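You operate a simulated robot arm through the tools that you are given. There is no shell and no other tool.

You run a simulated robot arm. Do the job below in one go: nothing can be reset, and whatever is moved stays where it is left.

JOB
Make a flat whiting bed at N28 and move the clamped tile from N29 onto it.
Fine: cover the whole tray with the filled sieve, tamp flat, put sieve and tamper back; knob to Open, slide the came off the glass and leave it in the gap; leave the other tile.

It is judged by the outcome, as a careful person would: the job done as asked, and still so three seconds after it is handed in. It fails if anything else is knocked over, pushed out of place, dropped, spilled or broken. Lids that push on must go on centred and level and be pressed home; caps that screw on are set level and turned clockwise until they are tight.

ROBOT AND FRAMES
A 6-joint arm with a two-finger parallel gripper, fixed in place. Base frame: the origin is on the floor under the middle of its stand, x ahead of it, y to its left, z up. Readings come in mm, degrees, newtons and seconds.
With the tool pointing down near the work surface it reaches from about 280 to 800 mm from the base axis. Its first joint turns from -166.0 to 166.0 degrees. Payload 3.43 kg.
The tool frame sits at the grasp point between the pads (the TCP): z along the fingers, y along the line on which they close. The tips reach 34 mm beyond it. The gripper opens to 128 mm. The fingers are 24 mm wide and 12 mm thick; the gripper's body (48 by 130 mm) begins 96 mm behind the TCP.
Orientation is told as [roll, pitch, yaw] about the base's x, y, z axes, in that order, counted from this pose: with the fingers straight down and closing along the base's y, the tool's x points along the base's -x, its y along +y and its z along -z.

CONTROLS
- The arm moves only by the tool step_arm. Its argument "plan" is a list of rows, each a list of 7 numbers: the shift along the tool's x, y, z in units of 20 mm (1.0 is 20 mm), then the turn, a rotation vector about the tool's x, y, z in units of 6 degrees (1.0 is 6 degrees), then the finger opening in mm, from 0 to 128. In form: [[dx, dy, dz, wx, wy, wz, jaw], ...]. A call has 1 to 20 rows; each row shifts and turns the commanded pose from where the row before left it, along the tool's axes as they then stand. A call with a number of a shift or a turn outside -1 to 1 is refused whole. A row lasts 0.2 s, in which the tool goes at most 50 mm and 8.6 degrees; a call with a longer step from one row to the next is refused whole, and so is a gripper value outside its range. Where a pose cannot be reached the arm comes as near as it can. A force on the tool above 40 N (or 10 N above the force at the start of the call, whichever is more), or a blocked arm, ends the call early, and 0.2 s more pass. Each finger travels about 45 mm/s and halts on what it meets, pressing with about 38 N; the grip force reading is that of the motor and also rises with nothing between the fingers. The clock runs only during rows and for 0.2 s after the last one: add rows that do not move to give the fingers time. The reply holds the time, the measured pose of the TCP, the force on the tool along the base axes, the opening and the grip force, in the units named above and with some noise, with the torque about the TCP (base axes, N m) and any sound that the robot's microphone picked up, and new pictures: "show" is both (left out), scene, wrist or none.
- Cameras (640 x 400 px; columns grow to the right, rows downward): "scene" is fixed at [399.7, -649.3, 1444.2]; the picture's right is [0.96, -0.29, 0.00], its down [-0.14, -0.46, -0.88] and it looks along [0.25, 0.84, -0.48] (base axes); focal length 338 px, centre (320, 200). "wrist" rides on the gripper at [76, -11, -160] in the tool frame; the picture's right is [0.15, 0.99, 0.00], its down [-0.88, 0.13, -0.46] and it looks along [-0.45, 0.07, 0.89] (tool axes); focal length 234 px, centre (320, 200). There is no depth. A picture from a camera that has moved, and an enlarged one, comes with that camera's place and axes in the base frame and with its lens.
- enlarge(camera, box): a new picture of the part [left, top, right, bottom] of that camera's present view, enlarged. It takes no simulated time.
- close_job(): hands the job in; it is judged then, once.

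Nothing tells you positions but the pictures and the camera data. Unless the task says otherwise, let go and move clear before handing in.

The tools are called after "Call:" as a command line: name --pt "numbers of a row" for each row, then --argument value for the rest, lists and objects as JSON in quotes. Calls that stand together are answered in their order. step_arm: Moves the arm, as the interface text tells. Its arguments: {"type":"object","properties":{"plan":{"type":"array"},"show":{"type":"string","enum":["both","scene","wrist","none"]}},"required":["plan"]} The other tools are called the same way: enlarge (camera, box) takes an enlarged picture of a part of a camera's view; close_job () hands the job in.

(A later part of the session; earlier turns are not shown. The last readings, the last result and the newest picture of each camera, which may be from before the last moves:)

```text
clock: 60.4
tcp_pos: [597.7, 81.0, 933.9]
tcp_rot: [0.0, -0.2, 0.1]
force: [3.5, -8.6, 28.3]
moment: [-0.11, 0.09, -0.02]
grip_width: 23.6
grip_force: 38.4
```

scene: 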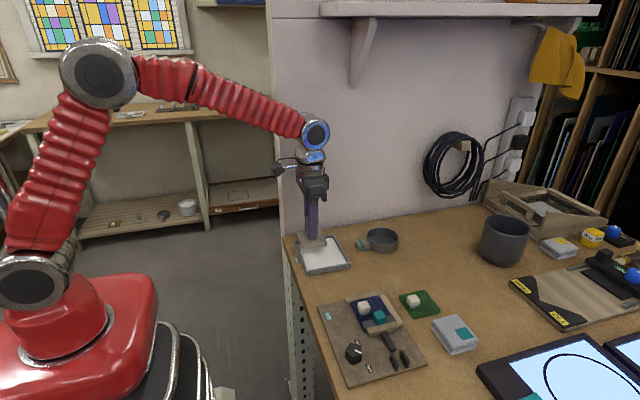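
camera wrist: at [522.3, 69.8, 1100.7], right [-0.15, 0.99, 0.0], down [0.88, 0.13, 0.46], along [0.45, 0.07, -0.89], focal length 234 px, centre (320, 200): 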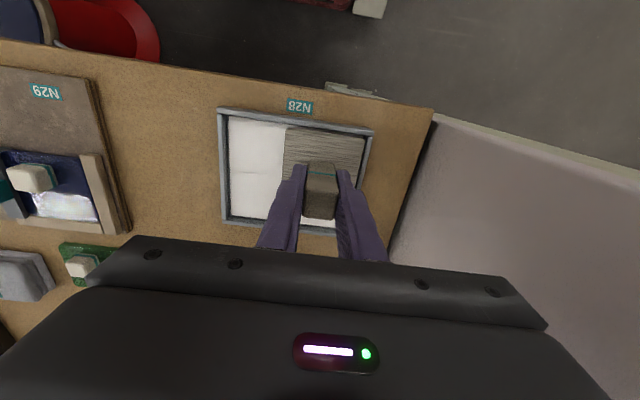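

Call:
step_arm --pt "0 0 0.01 0 0 0 10" --pt "0 0 0 0 0 0 10" --show "none"

Call:
step_arm --pt "0 0 -0.1 0 0 0 10" --pt "0 0 -0.2 0 0 0 10" --pt "0 0 -0.4 0 0 0 10" --pt "0 0 -0.5 0 0 0 10" --pt "0 0 -0.4 0 0 0 10" --pt "0 -0.3 -0.1 0 0 0 10" --pt "0 -0.6 -0.1 0 0 0 10" --pt "0 -0.7 -0.1 0 0 0 10" --pt "0 -0.8 0 0 0 0 10" --pt "-0.05 -0.8 0 0 0 0 10" --pt "-0.05 -0.8 0 0 0 0 10" --pt "-0.05 -0.8 0 0 0 0 10" --pt "-0.05 -0.8 0 0 0 0 10" --pt "-0.05 -0.7 0 0 0 0 10" --pt "-0.05 -0.6 0 0 0 0 10" --pt "0 -0.4 0 0 0 0 10" --pt "0 -0.25 0 0 0 0 10" --pt "0 0 0 0 0 0 10"

Call:
enlarge --camera "scene" --box '[282, 225, 382, 310]'

Call:
enlarge --camera "wrist" --box '[200, 80, 440, 260]'

```text
clock: 61.0
tcp_pos: [598.2, 81.8, 931.3]
tcp_rot: [0.0, -0.3, 0.0]
force: [7.2, -9.0, 38.2]
moment: [-0.13, -0.11, 0.0]
grip_width: 23.8
grip_force: 37.5
```

```text
clock: 64.8
tcp_pos: [606.3, -69.2, 967.8]
tcp_rot: [0.0, 0.0, 0.0]
force: [-0.1, -0.2, -1.0]
moment: [-0.08, 0.02, 0.0]
grip_width: 23.4
grip_force: 38.0
camera wrist: at [530.7, -81.4, 1127.6], right [-0.15, 0.99, 0.0], down [0.88, 0.13, 0.46], along [0.45, 0.07, -0.89], focal length 234 px, centre (320, 200)
```

scene: 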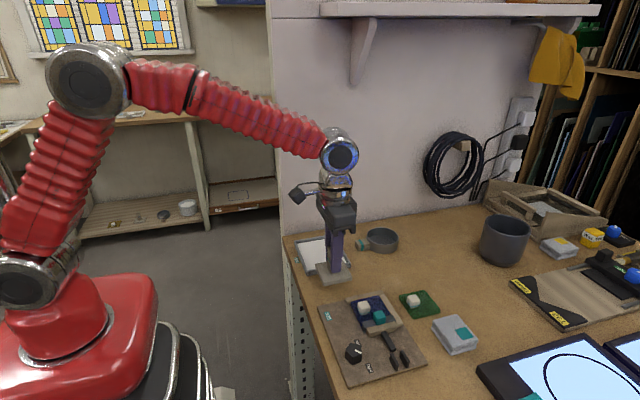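
wrist: 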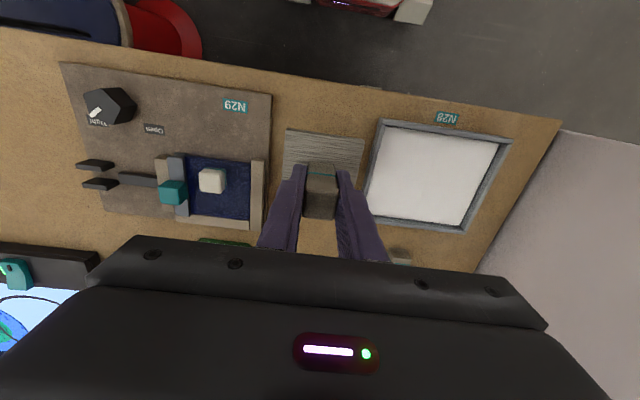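

```text
4.71 times, centred on (332, 268) of scene
camera zoom: at [399.7, -649.3, 1444.2], right [0.96, -0.29, 0.0], down [-0.14, -0.46, -0.88], along [0.25, 0.84, -0.48], focal length 1590 px, centre (264, -118)
```

zoom: 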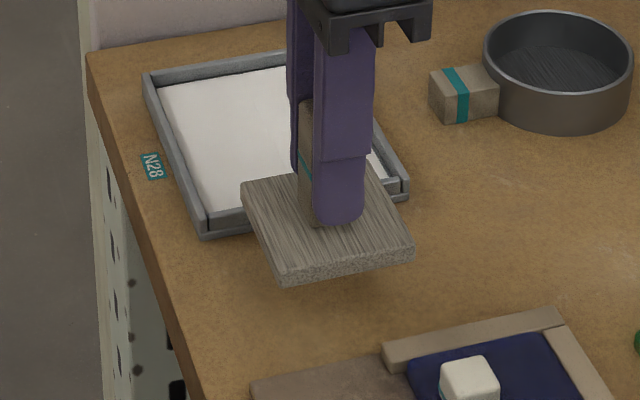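

```text
2.22 times, centred on (320, 170) of wrist
camera zoom: at [530.7, -81.4, 1127.6], right [-0.15, 0.99, 0.0], down [0.88, 0.13, 0.46], along [0.45, 0.07, -0.89], focal length 520 px, centre (320, 267)
```

zoom: 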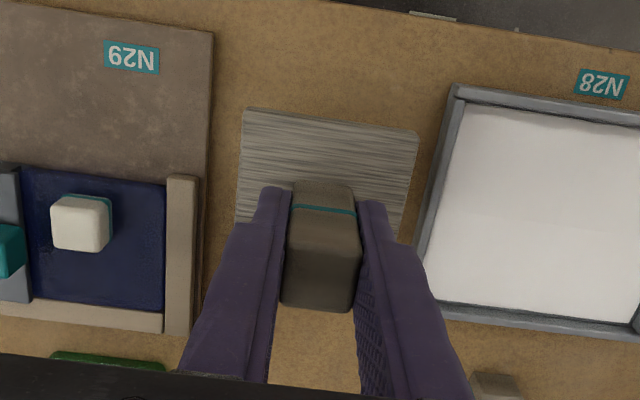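

The whole bed is white and flat. I'll lower the tamper onto its original spot, easing down at the end and watching the force.

Call:
step_arm --pt "-0.02 -0.04 0.2 0 0 0 10" --pt "0 0 0.4 0 0 0 10" --pt "0 0 0.5 0 0 0 10" --pt "0 0 0.5 0 0 0 10" --pt "0 0 0.2 0 0 0 10" --pt "0 0 0.15 0 0 0 10" --pt "0 0 0 0 0 0 10" --show "scene"

Call:
enlarge --camera "scene" --box '[290, 220, 380, 305]'

```text
clock: 66.4
tcp_pos: [605.7, -68.7, 929.4]
tcp_rot: [-0.1, 0.0, 0.0]
force: [0.6, -0.2, -1.6]
moment: [0.01, -0.03, -0.03]
grip_width: 23.6
grip_force: 37.8
```

scene: 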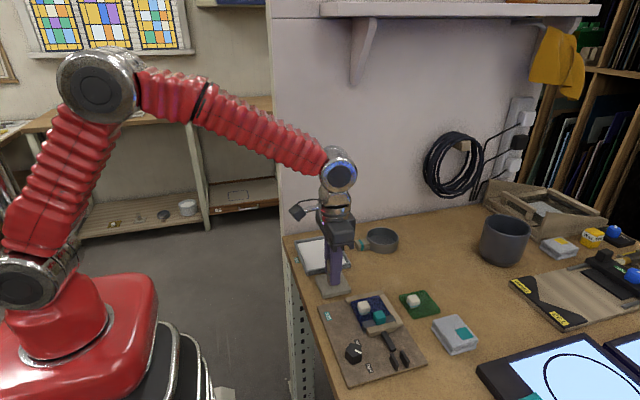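

```text
4.71 times, centred on (335, 262) of scene
camera zoom: at [399.7, -649.3, 1444.2], right [0.96, -0.29, 0.0], down [-0.14, -0.46, -0.88], along [0.25, 0.84, -0.48], focal length 1590 px, centre (249, -94)
```

zoom: 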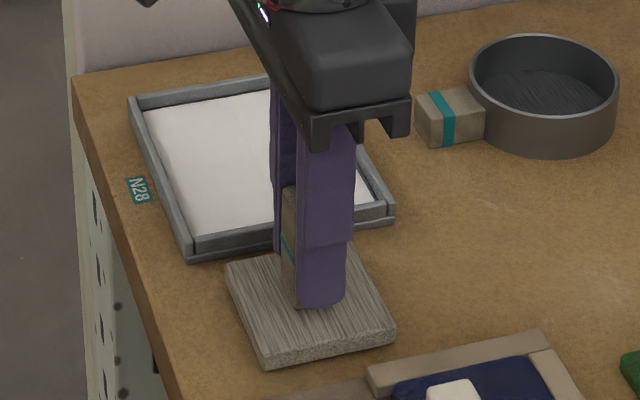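

Call:
step_arm --pt "0 -0.05 0.05 0 0 0 10" --pt "0 0 0.05 0 0 0 10" --pt "0 0 0.03 0 0 0 10" --pt "0 0 0 0 0 0 10" --show "none"

Call:
enlarge --camera "scene" --box '[290, 220, 380, 305]'

```text
clock: 67.4
tcp_pos: [604.6, -70.2, 925.9]
tcp_rot: [0.0, -0.1, 0.0]
force: [1.4, -0.1, -1.8]
moment: [0.01, -0.01, -0.01]
grip_width: 23.5
grip_force: 38.5
```

```text
4.71 times, centred on (335, 262) of scene
camera zoom: at [399.7, -649.3, 1444.2], right [0.96, -0.29, 0.0], down [-0.14, -0.46, -0.88], along [0.25, 0.84, -0.48], focal length 1590 px, centre (249, -94)
```

zoom: 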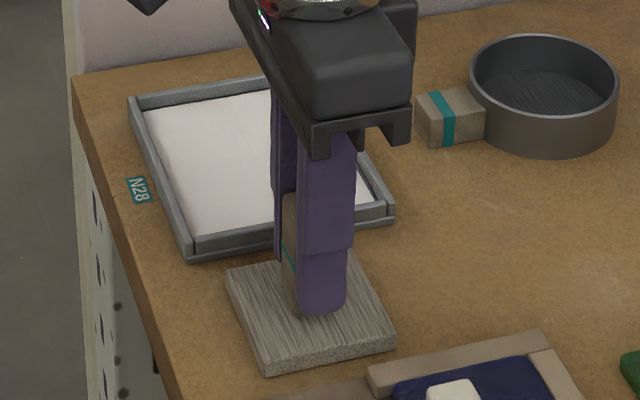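

Call:
step_arm --pt "0.03 0.02 0.03 0 0 0 10" --pt "0 0 0.03 0 0 0 10" --pt "0 0 0 0 0 0 10" --show "none"

```text
clock: 68.2
tcp_pos: [606.2, -70.7, 926.7]
tcp_rot: [-0.1, 0.0, 0.0]
force: [-1.2, -1.0, 7.5]
moment: [0.13, 0.15, -0.01]
grip_width: 23.5
grip_force: 37.6
```

The tamper is touching down. I'll release and rise clear of the handle.

Call:
step_arm --pt "0 0 -0.02 0 0 0 18" --pt "0 0 0 0 0 0 26" --pt "0 0 0 0 0 0 36" --pt "0 0 0 0 0 0 46" --pt "0 0 0 0 0 0 46" --pt "0 0 -0.4 0 0 0 46" --pt "0 0 -0.8 0 0 0 46" --pt "0 0 -0.9 0 0 0 46" --pt "0 0 -0.9 0 0 0 46" --pt "0 0 -0.9 0 0 0 46" --pt "0 0 0 0 0 0 46"

Call:
enlarge --camera "scene" --box '[290, 220, 380, 305]'

Call:
enlarge --camera "wrist" --box '[60, 50, 340, 230]'

```text
clock: 70.6
tcp_pos: [605.5, -71.5, 1003.0]
tcp_rot: [0.1, 0.0, 0.0]
force: [1.0, 0.6, 0.4]
moment: [-0.03, -0.01, 0.02]
grip_width: 45.9
grip_force: 0.1
camera wrist: at [529.1, -82.8, 1163.2], right [-0.15, 0.99, 0.0], down [0.88, 0.13, 0.46], along [0.45, 0.07, -0.89], focal length 234 px, centre (320, 200)
```

scene: 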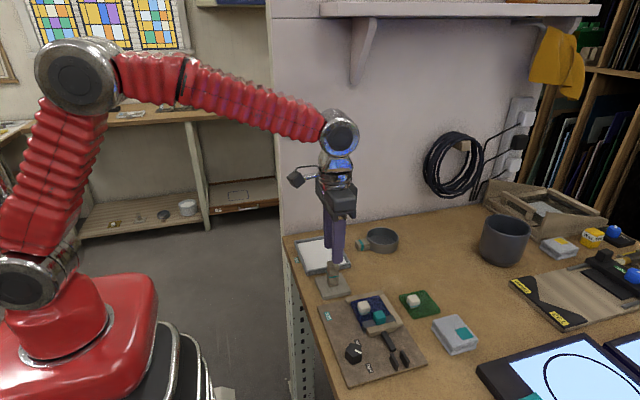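
wrist: 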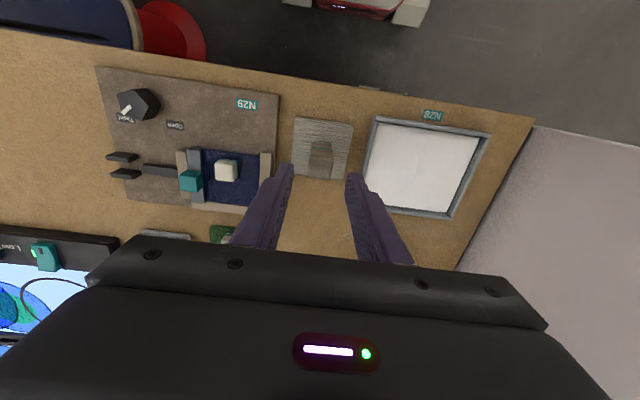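

```text
4.71 times, centred on (335, 262) of scene
camera zoom: at [399.7, -649.3, 1444.2], right [0.96, -0.29, 0.0], down [-0.14, -0.46, -0.88], along [0.25, 0.84, -0.48], focal length 1590 px, centre (249, -94)
```

zoom: 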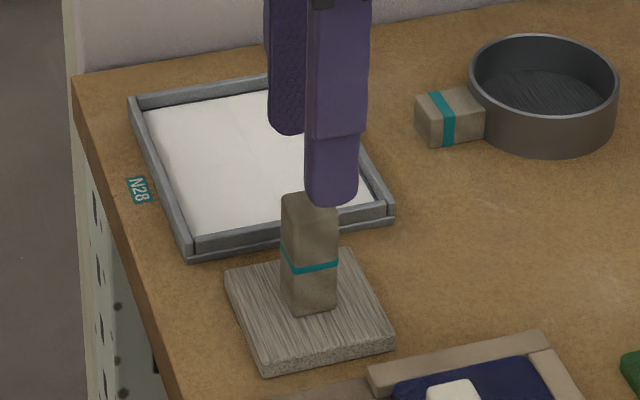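

```text
2.22 times, centred on (200, 140) of wrist
camera zoom: at [529.1, -82.8, 1163.2], right [-0.15, 0.99, 0.0], down [0.88, 0.13, 0.46], along [0.45, 0.07, -0.89], focal length 520 px, centre (587, 333)
```

zoom: 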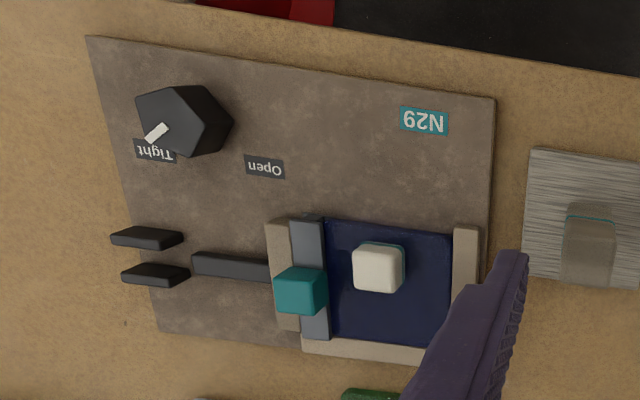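

Tamper is back where it was. Now to the knob: I'll move above it, at about (580, −265), and look.

Call:
step_arm --pt "0.1 -0.95 0 0 0 0 70" --pt "0.1 -0.95 0 0 0 0 90" --pt "0.1 -0.95 0 0 0 0 100" --pt "0.1 -0.95 0 0 0 0 100" --pt "0.1 -0.95 0 0 0 0 100" --pt "0.1 -0.95 0 0 0 0 100" --pt "0.1 -0.95 0 0 0 0 100" --pt "0.1 -0.95 0 0 0 0 100" --pt "0.1 -0.95 0 0 0 0 100" --pt "0.1 -0.95 0 0 0 0 100" --pt "0 0 0 0 0 0 100"

Call:
enlarge --camera "wrist" --box '[260, 110, 420, 230]'

Call:
enlarge --camera "scene" --box '[330, 325, 400, 385]'

```text
clock: 73.0
tcp_pos: [585.1, -263.2, 1006.1]
tcp_rot: [-0.1, -0.1, 0.0]
force: [-0.5, 0.2, -0.4]
moment: [0.0, 0.01, 0.0]
grip_width: 100.0
grip_force: 0.0
camera wrist: at [509.4, -273.6, 1165.2], right [-0.15, 0.99, 0.0], down [0.88, 0.13, 0.46], along [0.45, 0.07, -0.89], focal length 234 px, centre (320, 200)
```

scene: 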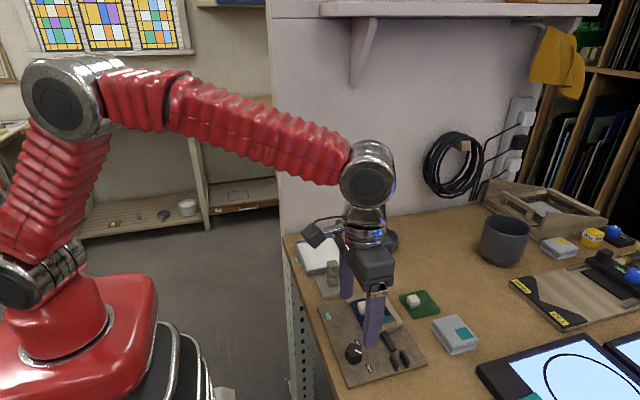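
wrist: 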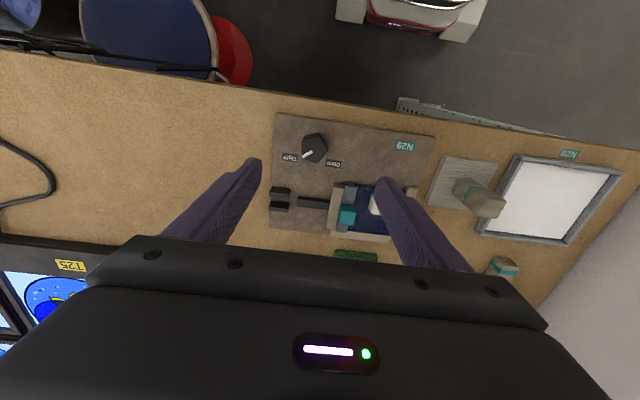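

```text
3.33 times, centred on (340, 170) of wrist
camera zoom: at [509.4, -273.6, 1165.2], right [-0.15, 0.99, 0.0], down [0.88, 0.13, 0.46], along [0.45, 0.07, -0.89], focal length 781 px, centre (253, 300)
```

zoom: 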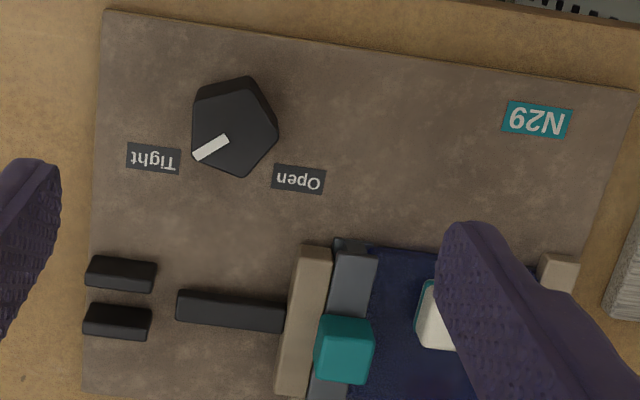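

```text
6.67 times, centred on (365, 355) of scene
camera zoom: at [399.7, -649.3, 1444.2], right [0.96, -0.29, 0.0], down [-0.14, -0.46, -0.88], along [0.25, 0.84, -0.48], focal length 2252 px, centre (20, -833)
```

zoom: 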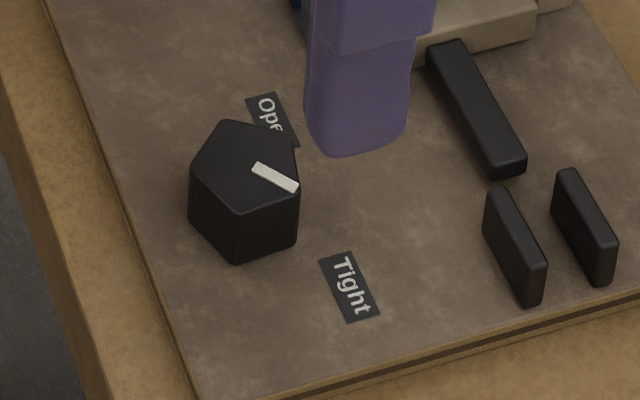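

Call:
enlarge --camera "wrist" --box '[280, 120, 360, 180]'

Call:
enlarge --camera "scene" --box '[335, 330, 385, 370]'

```text
6.67 times, centred on (320, 150) of wrist
camera zoom: at [509.4, -273.6, 1165.2], right [-0.15, 0.99, 0.0], down [0.88, 0.13, 0.46], along [0.45, 0.07, -0.89], focal length 1561 px, centre (320, 533)
```

zoom: 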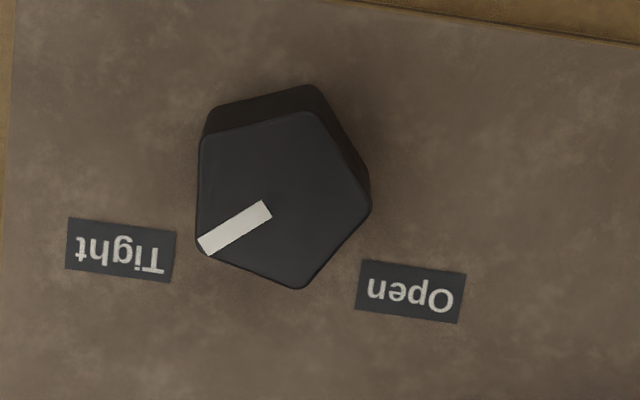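

```text
10.00 times, centred on (360, 350) of scene
camera zoom: at [399.7, -649.3, 1444.2], right [0.96, -0.29, 0.0], down [-0.14, -0.46, -0.88], along [0.25, 0.84, -0.48], focal length 3378 px, centre (-80, -1300)
```

zoom: 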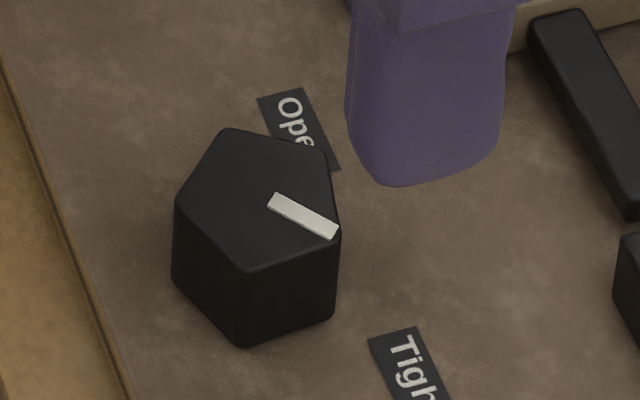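

The knob is a regular pentagon of about 16.5 mm radius centred at (582, −270), top near z 895, pointer at about −50° (Tight) and Open at about +52°. I'll turn the gripper to yaw −68.4° so the jaws close on a vertex and the opposite flat.

Call:
step_arm --pt "0.07 -0.325 0.5 0 0 0.95 90" --pt "0 0 0.5 0 0 0.95 80" --pt "0 0 0.5 0 0 0.95 70" --pt "0 0 0.5 0 0 0.95 60" --pt "0 0 0 0 0 0.95 60" --pt "0 0 0 0 0 0.95 60" --pt "0 0 0 0 0 0.95 60" --pt "0 0 0 0 0 0.95 60" --pt "0 0 0 0 0 0.95 60" --pt "0 0 0 0 0 0.95 60" --pt "0 0 0 0 0 0.95 60" --pt "0 0 0 0 0 0.95 60" --pt "0 0 0 0 0 0 60"

Call:
enlarge --camera "wrist" --box '[240, 100, 400, 240]'

Call:
enlarge --camera "scene" --box '[325, 310, 405, 370]'

```text
clock: 75.8
tcp_pos: [583.3, -266.9, 963.7]
tcp_rot: [0.1, 0.0, -68.5]
force: [-0.2, -0.5, 0.0]
moment: [0.0, -0.02, 0.01]
grip_width: 60.0
grip_force: 0.0
camera wrist: at [545.2, -201.2, 1122.9], right [0.87, 0.5, 0.0], down [0.44, -0.77, 0.46], along [0.23, -0.4, -0.89], focal length 234 px, centre (320, 200)
```

scene: 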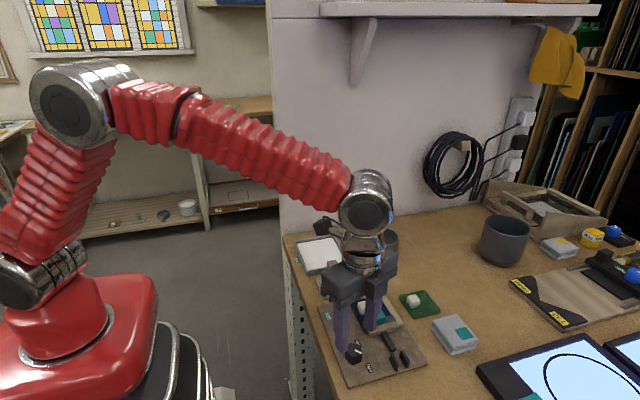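
wrist: 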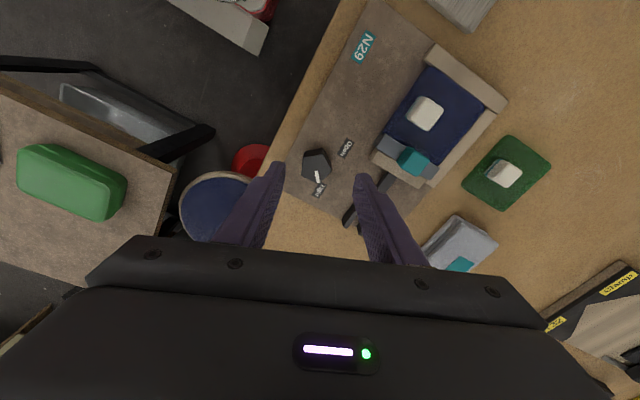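

```text
2.86 times, centred on (320, 170) of wrist
camera zoom: at [545.2, -201.2, 1122.9], right [0.87, 0.5, 0.0], down [0.44, -0.77, 0.46], along [0.23, -0.4, -0.89], focal length 669 px, centre (320, 286)
```

zoom: 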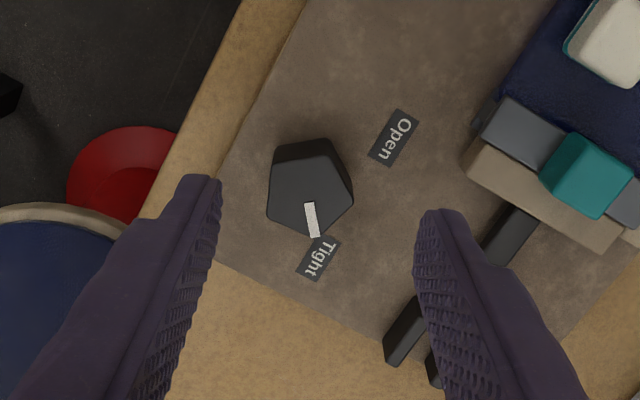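

```text
6.67 times, centred on (365, 340) of scene
camera zoom: at [399.7, -649.3, 1444.2], right [0.96, -0.29, 0.0], down [-0.14, -0.46, -0.88], along [0.25, 0.84, -0.48], focal length 2252 px, centre (20, -733)
```

zoom: 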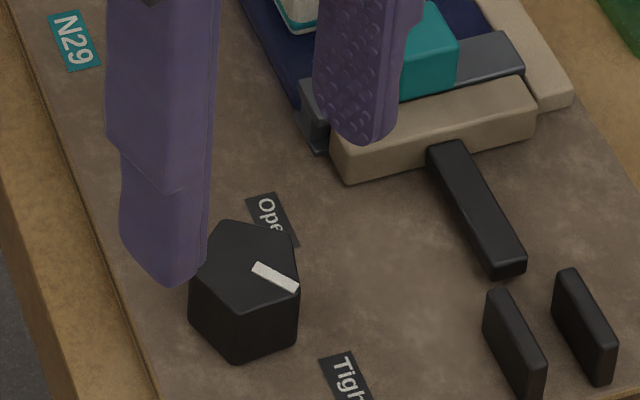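

Jaw axis is lined up with a vertex and flat. I'll correct by ~2.6 mm in y and lower until the tips are just above the knob top.

Call:
step_arm --pt "-0.117 -0.057 0.4 0 0 0 60" --pt "0 0 0.5 0 0 0 60" --pt "0 0 0.35 0 0 0 60" --pt "0 0 0 0 0 0 60"

Call:
enlarge --camera "wrist" --box '[240, 100, 400, 240]'

Call:
enlarge --camera "scene" --box '[325, 310, 405, 370]'

```text
clock: 76.8
tcp_pos: [583.7, -269.1, 938.4]
tcp_rot: [0.0, 0.0, -68.4]
force: [0.5, 0.1, -0.9]
moment: [0.0, 0.0, -0.02]
grip_width: 60.3
grip_force: 0.0
camera wrist: at [545.2, -203.3, 1098.1], right [0.87, 0.5, 0.0], down [0.45, -0.77, 0.46], along [0.23, -0.39, -0.89], focal length 234 px, centre (320, 200)
```

scene: 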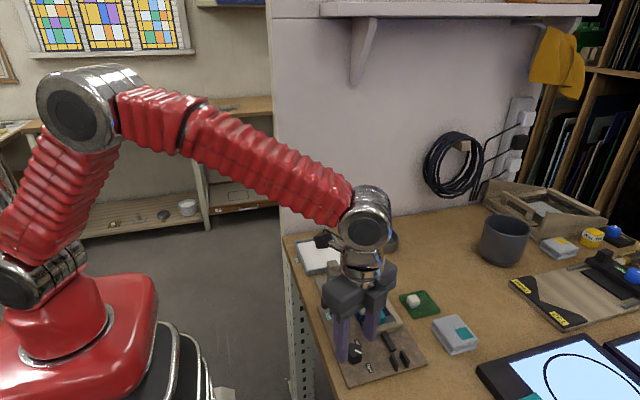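
wrist: 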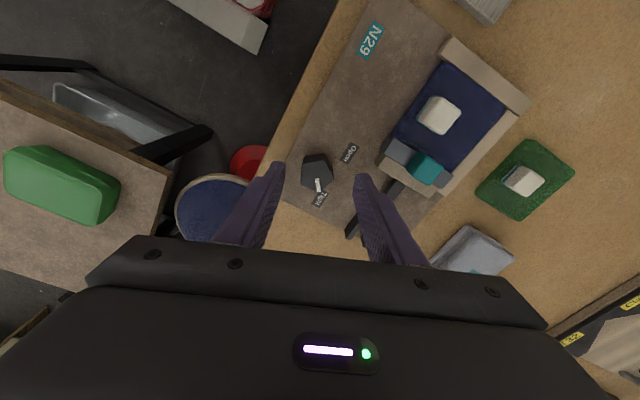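

```text
2.86 times, centred on (320, 170) of wrist
camera zoom: at [545.2, -203.3, 1098.1], right [0.87, 0.5, 0.0], down [0.45, -0.77, 0.46], along [0.23, -0.39, -0.89], focal length 669 px, centre (320, 286)
```

zoom: 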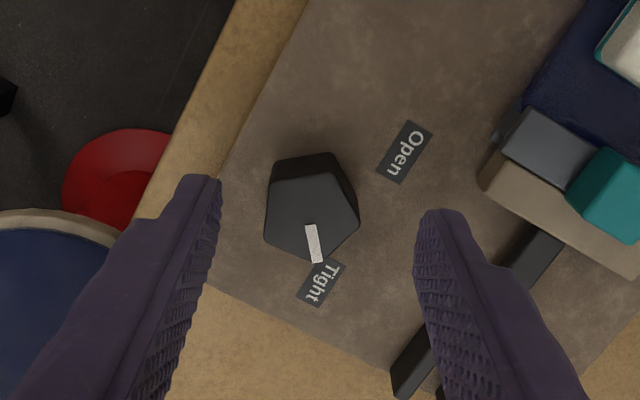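

```text
6.67 times, centred on (365, 340) of scene
camera zoom: at [399.7, -649.3, 1444.2], right [0.96, -0.29, 0.0], down [-0.14, -0.46, -0.88], along [0.25, 0.84, -0.48], focal length 2252 px, centre (20, -733)
```

zoom: 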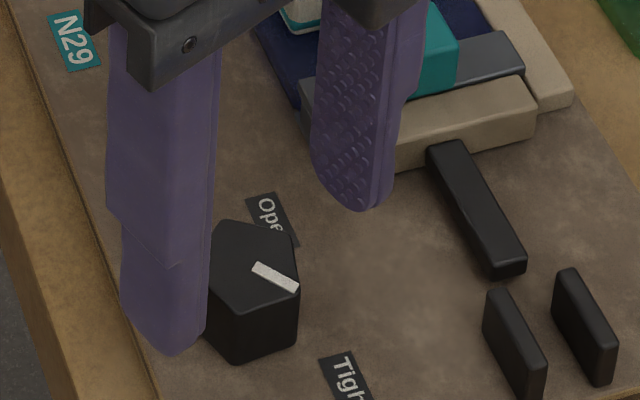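

Cross-checking both cameras, the knob top is nearer z 900 and its centre about (580, −270). I'll shift 1.5 mm along the jaw axis, lower 18 mm around it and verify before closing.

Call:
step_arm --pt "0.03 -0.075 0 0 0 0 60" --pt "0 0 0.3 0 0 0 60" --pt "0 0 0.3 0 0 0 60" --pt "0 0 0.3 0 0 0 60" --pt "0 0 0 0 0 0 60"

Call:
enlarge --camera "wrist" --box '[240, 100, 400, 240]'

Call:
enlarge --camera "scene" --box '[325, 310, 405, 370]'

```text
clock: 78.0
tcp_pos: [582.3, -269.4, 921.7]
tcp_rot: [0.0, 0.0, -68.4]
force: [0.8, 0.2, -0.4]
moment: [0.04, -0.03, -0.01]
grip_width: 59.9
grip_force: 0.0
camera wrist: at [543.0, -203.6, 1080.7], right [0.87, 0.5, 0.0], down [0.45, -0.77, 0.46], along [0.23, -0.4, -0.89], focal length 234 px, centre (320, 200)
```

scene: 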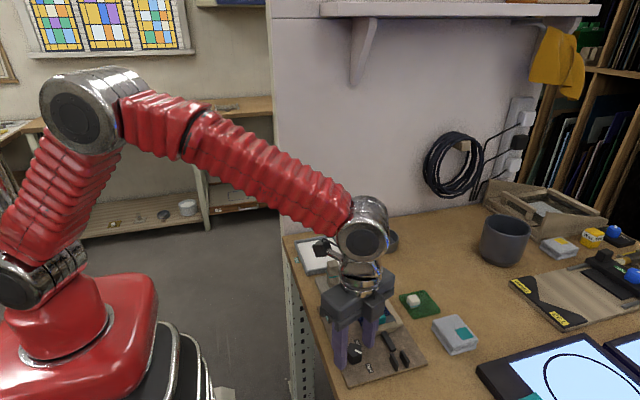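
wrist: 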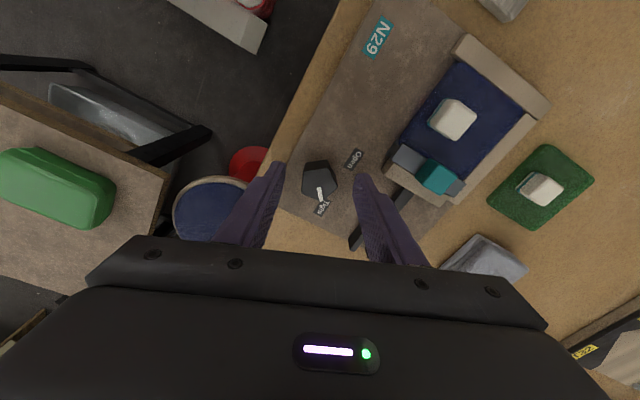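

```text
2.86 times, centred on (320, 170) of wrist
camera zoom: at [543.0, -203.6, 1080.7], right [0.87, 0.5, 0.0], down [0.45, -0.77, 0.46], along [0.23, -0.4, -0.89], focal length 669 px, centre (320, 286)
```

zoom: 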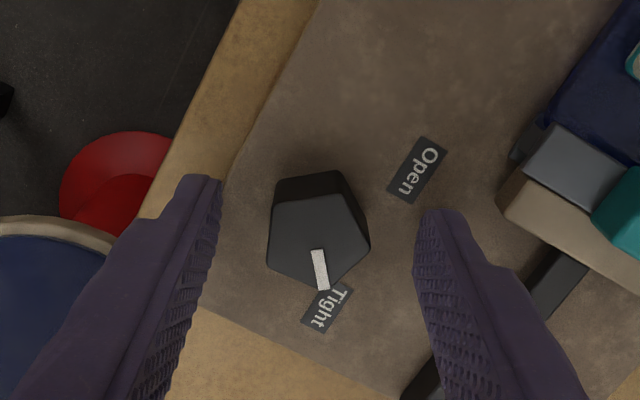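

```text
6.67 times, centred on (365, 340) of scene
camera zoom: at [399.7, -649.3, 1444.2], right [0.96, -0.29, 0.0], down [-0.14, -0.46, -0.88], along [0.25, 0.84, -0.48], focal length 2252 px, centre (20, -733)
```

zoom: 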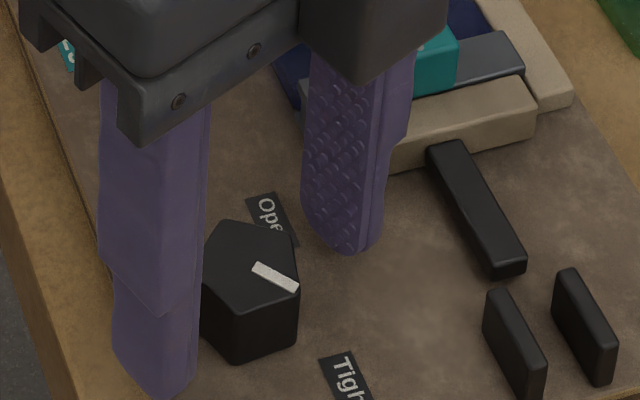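

The knob sits well between the jaws (vertex right, flat left). I'll nudge 1 mm, lower 4 mm more, and close on it.

Call:
step_arm --pt "0 0.055 0.2 0 0 0 50" --pt "0 0 0 0 0 0 40" --pt "0 0 0 0 0 0 34" --pt "0 0 0 0 0 0 28" --pt "0 0 0 0 0 0 20" --pt "0 0 0 0 0 0 20"

Call:
enlarge --camera "wrist" --box '[240, 100, 400, 240]'

Call:
enlarge --camera "scene" --box '[325, 310, 405, 370]'

```text
clock: 79.4
tcp_pos: [581.5, -269.4, 916.6]
tcp_rot: [-0.1, 0.0, -68.4]
force: [-17.4, -6.0, 2.4]
moment: [0.12, 0.63, 0.04]
grip_width: 30.0
grip_force: 44.5
camera wrist: at [543.4, -203.7, 1077.0], right [0.87, 0.5, 0.0], down [0.45, -0.77, 0.46], along [0.23, -0.39, -0.89], focal length 234 px, centre (320, 200)
```

scene: 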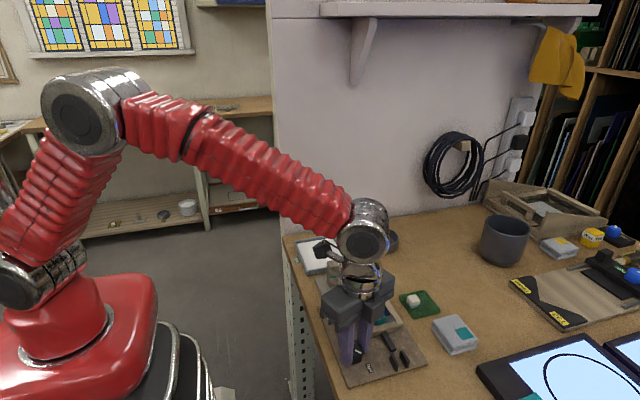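
wrist: 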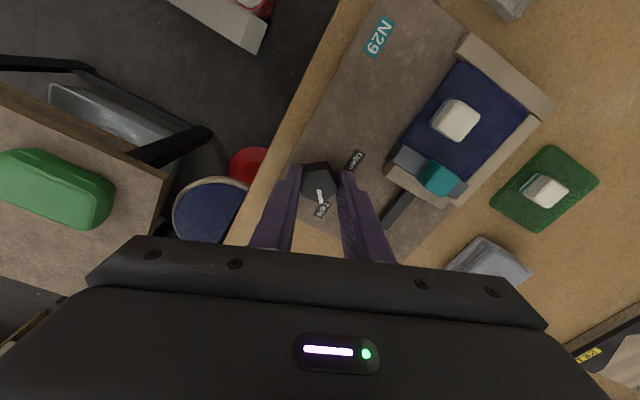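

```text
2.86 times, centred on (320, 170) of wrist
camera zoom: at [543.4, -203.7, 1077.0], right [0.87, 0.5, 0.0], down [0.45, -0.77, 0.46], along [0.23, -0.39, -0.89], focal length 669 px, centre (320, 286)
```

zoom: 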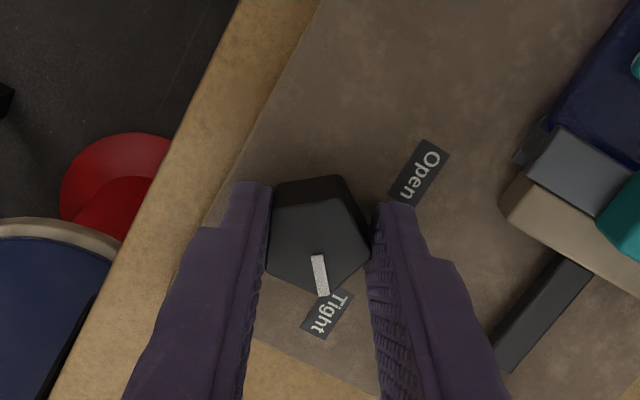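

```text
6.67 times, centred on (365, 340) of scene
camera zoom: at [399.7, -649.3, 1444.2], right [0.96, -0.29, 0.0], down [-0.14, -0.46, -0.88], along [0.25, 0.84, -0.48], focal length 2252 px, centre (20, -733)
```

zoom: 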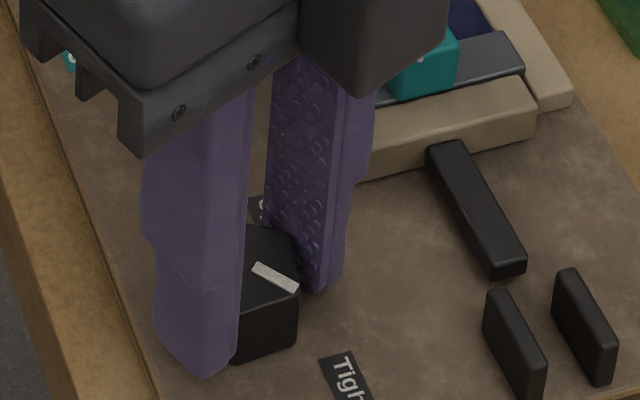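

Gripped at 30 mm as expected. I'll relieve the small side load and begin turning counter-clockwise (towards Open), 48° first.

Call:
step_arm --pt "0 -0.05 0 0 0 0 20" --pt "0.008 0 0 0 0 -1 20" --pt "0.008 0 0 0 0 -1 20" --pt "0.008 0 0 0 0 -1 20" --pt "0.008 0 0 0 0 -1 20" --pt "0 0 0 0 0 0 20"

Call:
enlarge --camera "wrist" --box '[240, 80, 480, 240]'

Call:
enlarge --camera "scene" --box '[325, 310, 425, 385]'

```text
clock: 80.8
tcp_pos: [581.0, -268.8, 916.6]
tcp_rot: [0.0, -0.1, -44.4]
force: [-5.5, -17.4, -13.7]
moment: [-0.83, -0.36, -0.03]
grip_width: 29.8
grip_force: 45.1
camera wrist: at [519.0, -224.5, 1076.9], right [0.59, 0.81, 0.0], down [0.72, -0.52, 0.46], along [0.37, -0.27, -0.89], focal length 234 px, centre (320, 200)
```

scene: 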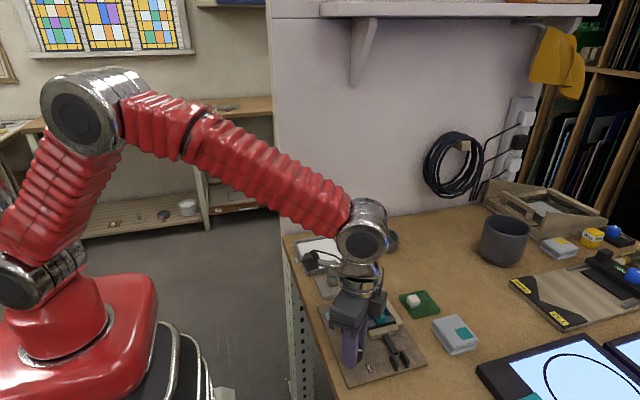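
wrist: 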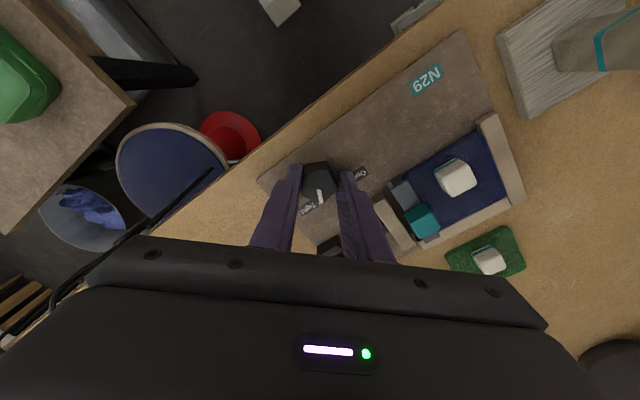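

```text
2.50 times, centred on (360, 160) of wrist
camera zoom: at [519.0, -224.5, 1076.9], right [0.59, 0.81, 0.0], down [0.72, -0.52, 0.46], along [0.37, -0.27, -0.89], focal length 585 px, centre (220, 300)
```

zoom: 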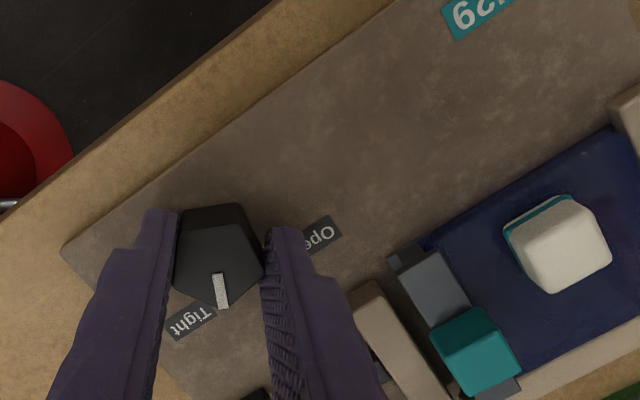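

```text
5.33 times, centred on (375, 348) of scene
camera zoom: at [399.7, -649.3, 1444.2], right [0.96, -0.29, 0.0], down [-0.14, -0.46, -0.88], along [0.25, 0.84, -0.48], focal length 1802 px, centre (27, -587)
```

zoom: 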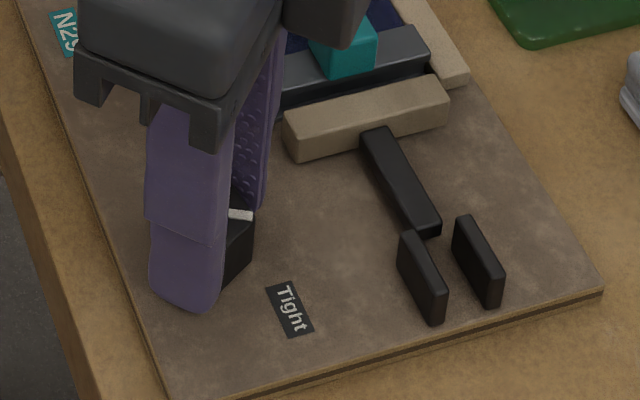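

The knob is turning with the jaws and the clamp bar has begun to back off. I'll relieve the side load and continue.

Call:
step_arm --pt "-0.02 -0.05 0.03 0 0 0 20" --pt "0 0 0 0 0 0 20" --show "none"

```text
clock: 81.4
tcp_pos: [580.0, -268.7, 917.3]
tcp_rot: [0.0, -0.1, -44.4]
force: [-1.6, -12.4, -1.3]
moment: [0.07, 0.96, 0.01]
grip_width: 29.8
grip_force: 45.0
```

Call:
step_arm --pt "-0.02 -0.03 0 0 0 0 20" --pt "0.008 0 0 0 0 -1 20" --pt "0.008 0 0 0 0 -1 20" --pt "0.008 0 0 0 0 -1 20" --pt "0.008 0 0 0 0 -1 20" --pt "0 0 0 0 0 0 20" --show "none"

```text
clock: 82.8
tcp_pos: [580.5, -269.2, 917.0]
tcp_rot: [-0.1, -0.1, -20.3]
force: [15.0, 10.7, 13.1]
moment: [0.84, 0.49, 0.03]
grip_width: 29.8
grip_force: 45.2
```

Call:
step_arm --pt "-0.025 0.04 -0.03 0 0 0 20" --pt "0 0 0 0 0 0 20" --show "none"

```text
clock: 83.4
tcp_pos: [579.3, -269.0, 916.9]
tcp_rot: [0.0, -0.1, -20.4]
force: [6.1, 13.7, 6.3]
moment: [0.02, -1.51, -0.02]
grip_width: 29.8
grip_force: 45.8
```

Call:
step_arm --pt "0 0.03 -0.02 0 0 0 20" --pt "0.008 0 0 0 0 -1 20" --pt "0.008 0 0 0 0 -1 20" --pt "0.008 0 0 0 0 -1 20" --pt "0.008 0 0 0 0 -1 20" --pt "0 0 0 0 0 0 20"

Call:
enlarge --camera "wrist" --box '[240, 80, 480, 240]'

Call:
enlarge --camera "scene" --box '[325, 310, 425, 385]'

```text
clock: 84.8
tcp_pos: [579.9, -268.1, 916.6]
tcp_rot: [0.0, 0.2, 3.7]
force: [-2.4, -1.9, -2.7]
moment: [-0.35, -0.74, 0.01]
grip_width: 29.8
grip_force: 45.0
camera wrist: at [505.4, -285.3, 1077.0], right [-0.21, 0.98, 0.0], down [0.87, 0.19, 0.45], along [0.44, 0.1, -0.89], focal length 234 px, centre (320, 200)
```

scene: 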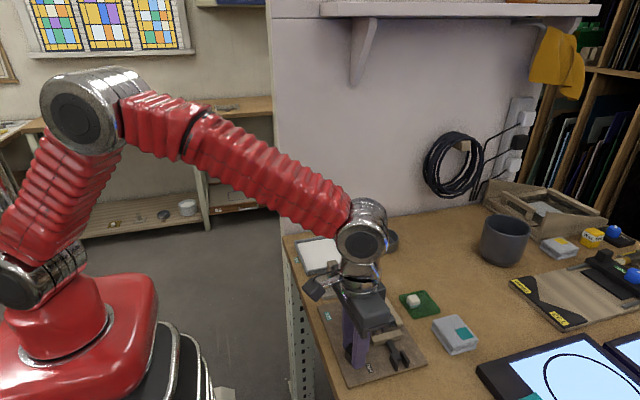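
wrist: 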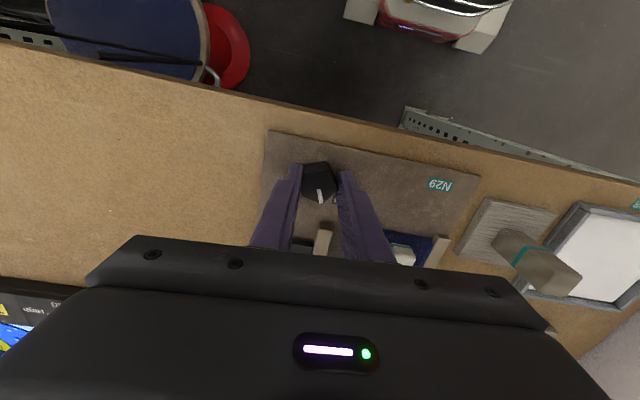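

```text
2.50 times, centred on (360, 160) of wrist
camera zoom: at [505.4, -285.3, 1077.0], right [-0.21, 0.98, 0.0], down [0.87, 0.19, 0.45], along [0.44, 0.1, -0.89], focal length 585 px, centre (220, 300)
```

zoom: 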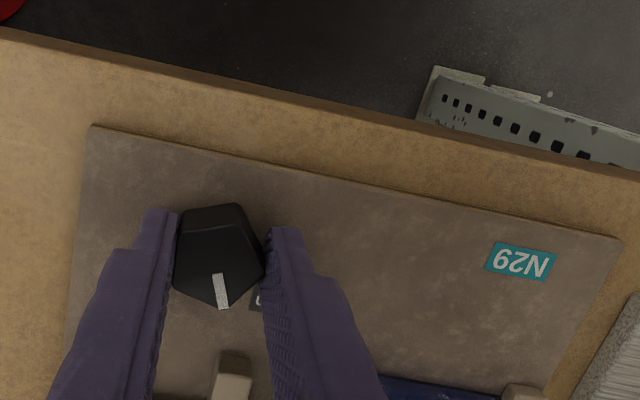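

```text
5.33 times, centred on (375, 348) of scene
camera zoom: at [399.7, -649.3, 1444.2], right [0.96, -0.29, 0.0], down [-0.14, -0.46, -0.88], along [0.25, 0.84, -0.48], focal length 1802 px, centre (27, -587)
```

zoom: 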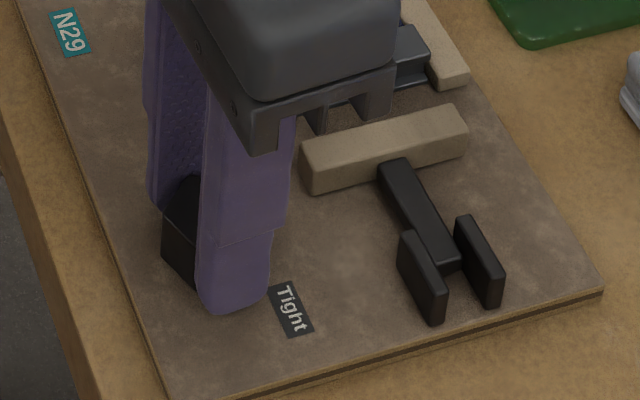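

The bar is retracting and the rod is entering between the two posts. Continuing the turn another 24°.

Call:
step_arm --pt "0.008 0 0 0 0 -1 20" --pt "0.008 0 0 0 0 -1 20" --pt "0.008 0 0 0 0 -1 20" --pt "0.008 0 0 0 0 -1 20" --pt "0 0 0 0 0 0 20" --show "none"

Call:
enlarge --camera "wrist" --box '[240, 100, 400, 240]'

Call:
enlarge --camera "scene" --box '[325, 310, 425, 385]'

```text
clock: 86.0
tcp_pos: [579.4, -268.9, 917.2]
tcp_rot: [-0.1, -0.1, 27.6]
force: [19.9, -10.6, -18.3]
moment: [-0.32, -0.22, 0.02]
grip_width: 30.1
grip_force: 45.4
```

```text
2.86 times, centred on (320, 170) of wrist
camera zoom: at [517.3, -314.4, 1076.9], right [-0.59, 0.81, 0.0], down [0.72, 0.52, 0.46], along [0.37, 0.27, -0.89], focal length 669 px, centre (320, 286)
```

zoom: 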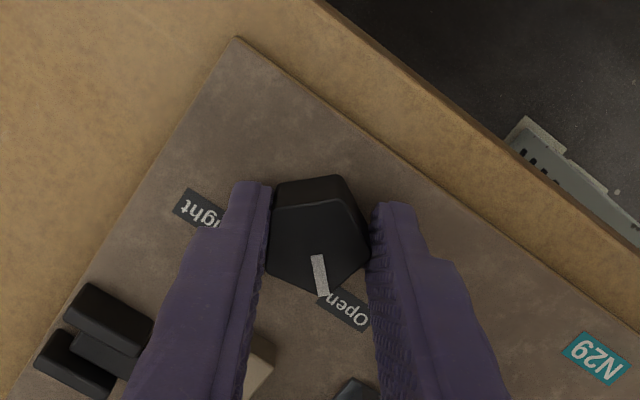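

```text
5.33 times, centred on (375, 348) of scene
camera zoom: at [399.7, -649.3, 1444.2], right [0.96, -0.29, 0.0], down [-0.14, -0.46, -0.88], along [0.25, 0.84, -0.48], focal length 1802 px, centre (27, -587)
```

zoom: 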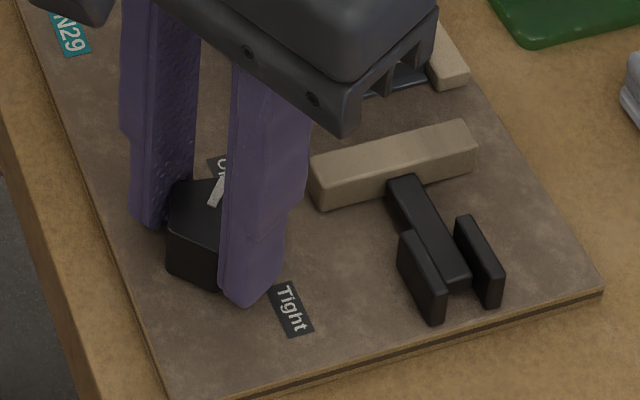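

Pointer is at about +46°, close to Open. I'll relieve load and turn a few degrees more.

Call:
step_arm --pt "-0.03 -0.04 0.03 0 0 0 20" --pt "0.005 0 0 0 0 -0.8 20" --pt "0 0 0 0 0 0 20" --show "none"

Call:
enlarge --camera "wrist" --box '[240, 100, 400, 240]'

Call:
enlarge --camera "scene" --box '[325, 310, 425, 385]'

```text
clock: 86.8
tcp_pos: [579.0, -268.8, 917.4]
tcp_rot: [0.0, -0.1, 32.4]
force: [9.9, 6.1, 3.0]
moment: [0.67, -0.28, -0.09]
grip_width: 29.6
grip_force: 45.4
```

```text
2.86 times, centred on (320, 170) of wrist
camera zoom: at [521.4, -319.8, 1076.9], right [-0.65, 0.76, 0.0], down [0.67, 0.58, 0.46], along [0.35, 0.3, -0.89], focal length 669 px, centre (320, 286)
```

zoom: 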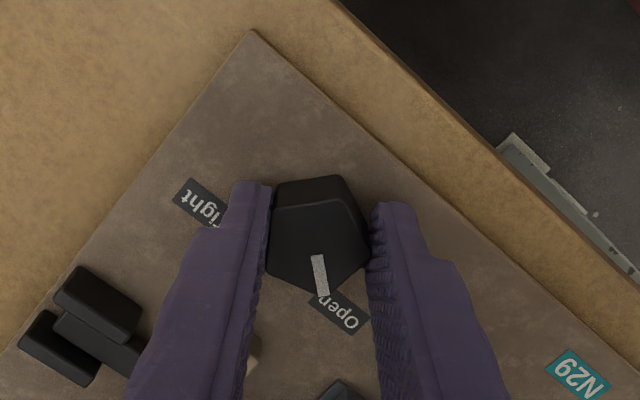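

```text
5.33 times, centred on (375, 348) of scene
camera zoom: at [399.7, -649.3, 1444.2], right [0.96, -0.29, 0.0], down [-0.14, -0.46, -0.88], along [0.25, 0.84, -0.48], focal length 1802 px, centre (27, -587)
```

zoom: 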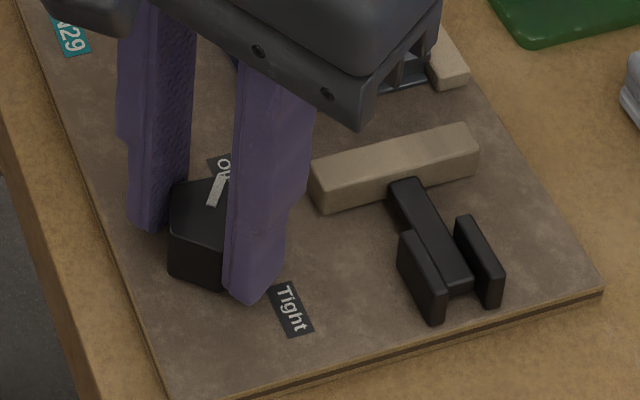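

Call:
step_arm --pt "0.003 0 0 0 0 -0.5 20" --pt "0 0 0 0 0 0 20" --show "none"

Call:
enlarge --camera "wrist" --box '[240, 100, 400, 240]'

```text
clock: 87.4
tcp_pos: [579.3, -269.8, 916.2]
tcp_rot: [0.0, 0.0, 35.4]
force: [10.5, 9.7, 5.3]
moment: [0.7, -0.56, -0.68]
grip_width: 29.8
grip_force: 45.5
```

```text
2.86 times, centred on (320, 170) of wrist
camera zoom: at [523.9, -322.7, 1076.9], right [-0.69, 0.72, 0.0], down [0.64, 0.62, 0.46], along [0.33, 0.32, -0.89], focal length 669 px, centre (320, 286)
```

zoom: 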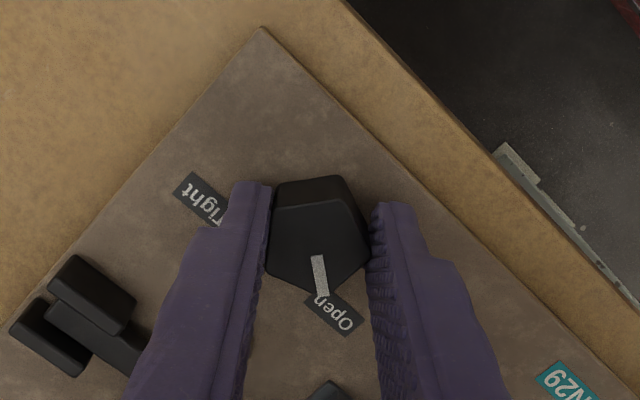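

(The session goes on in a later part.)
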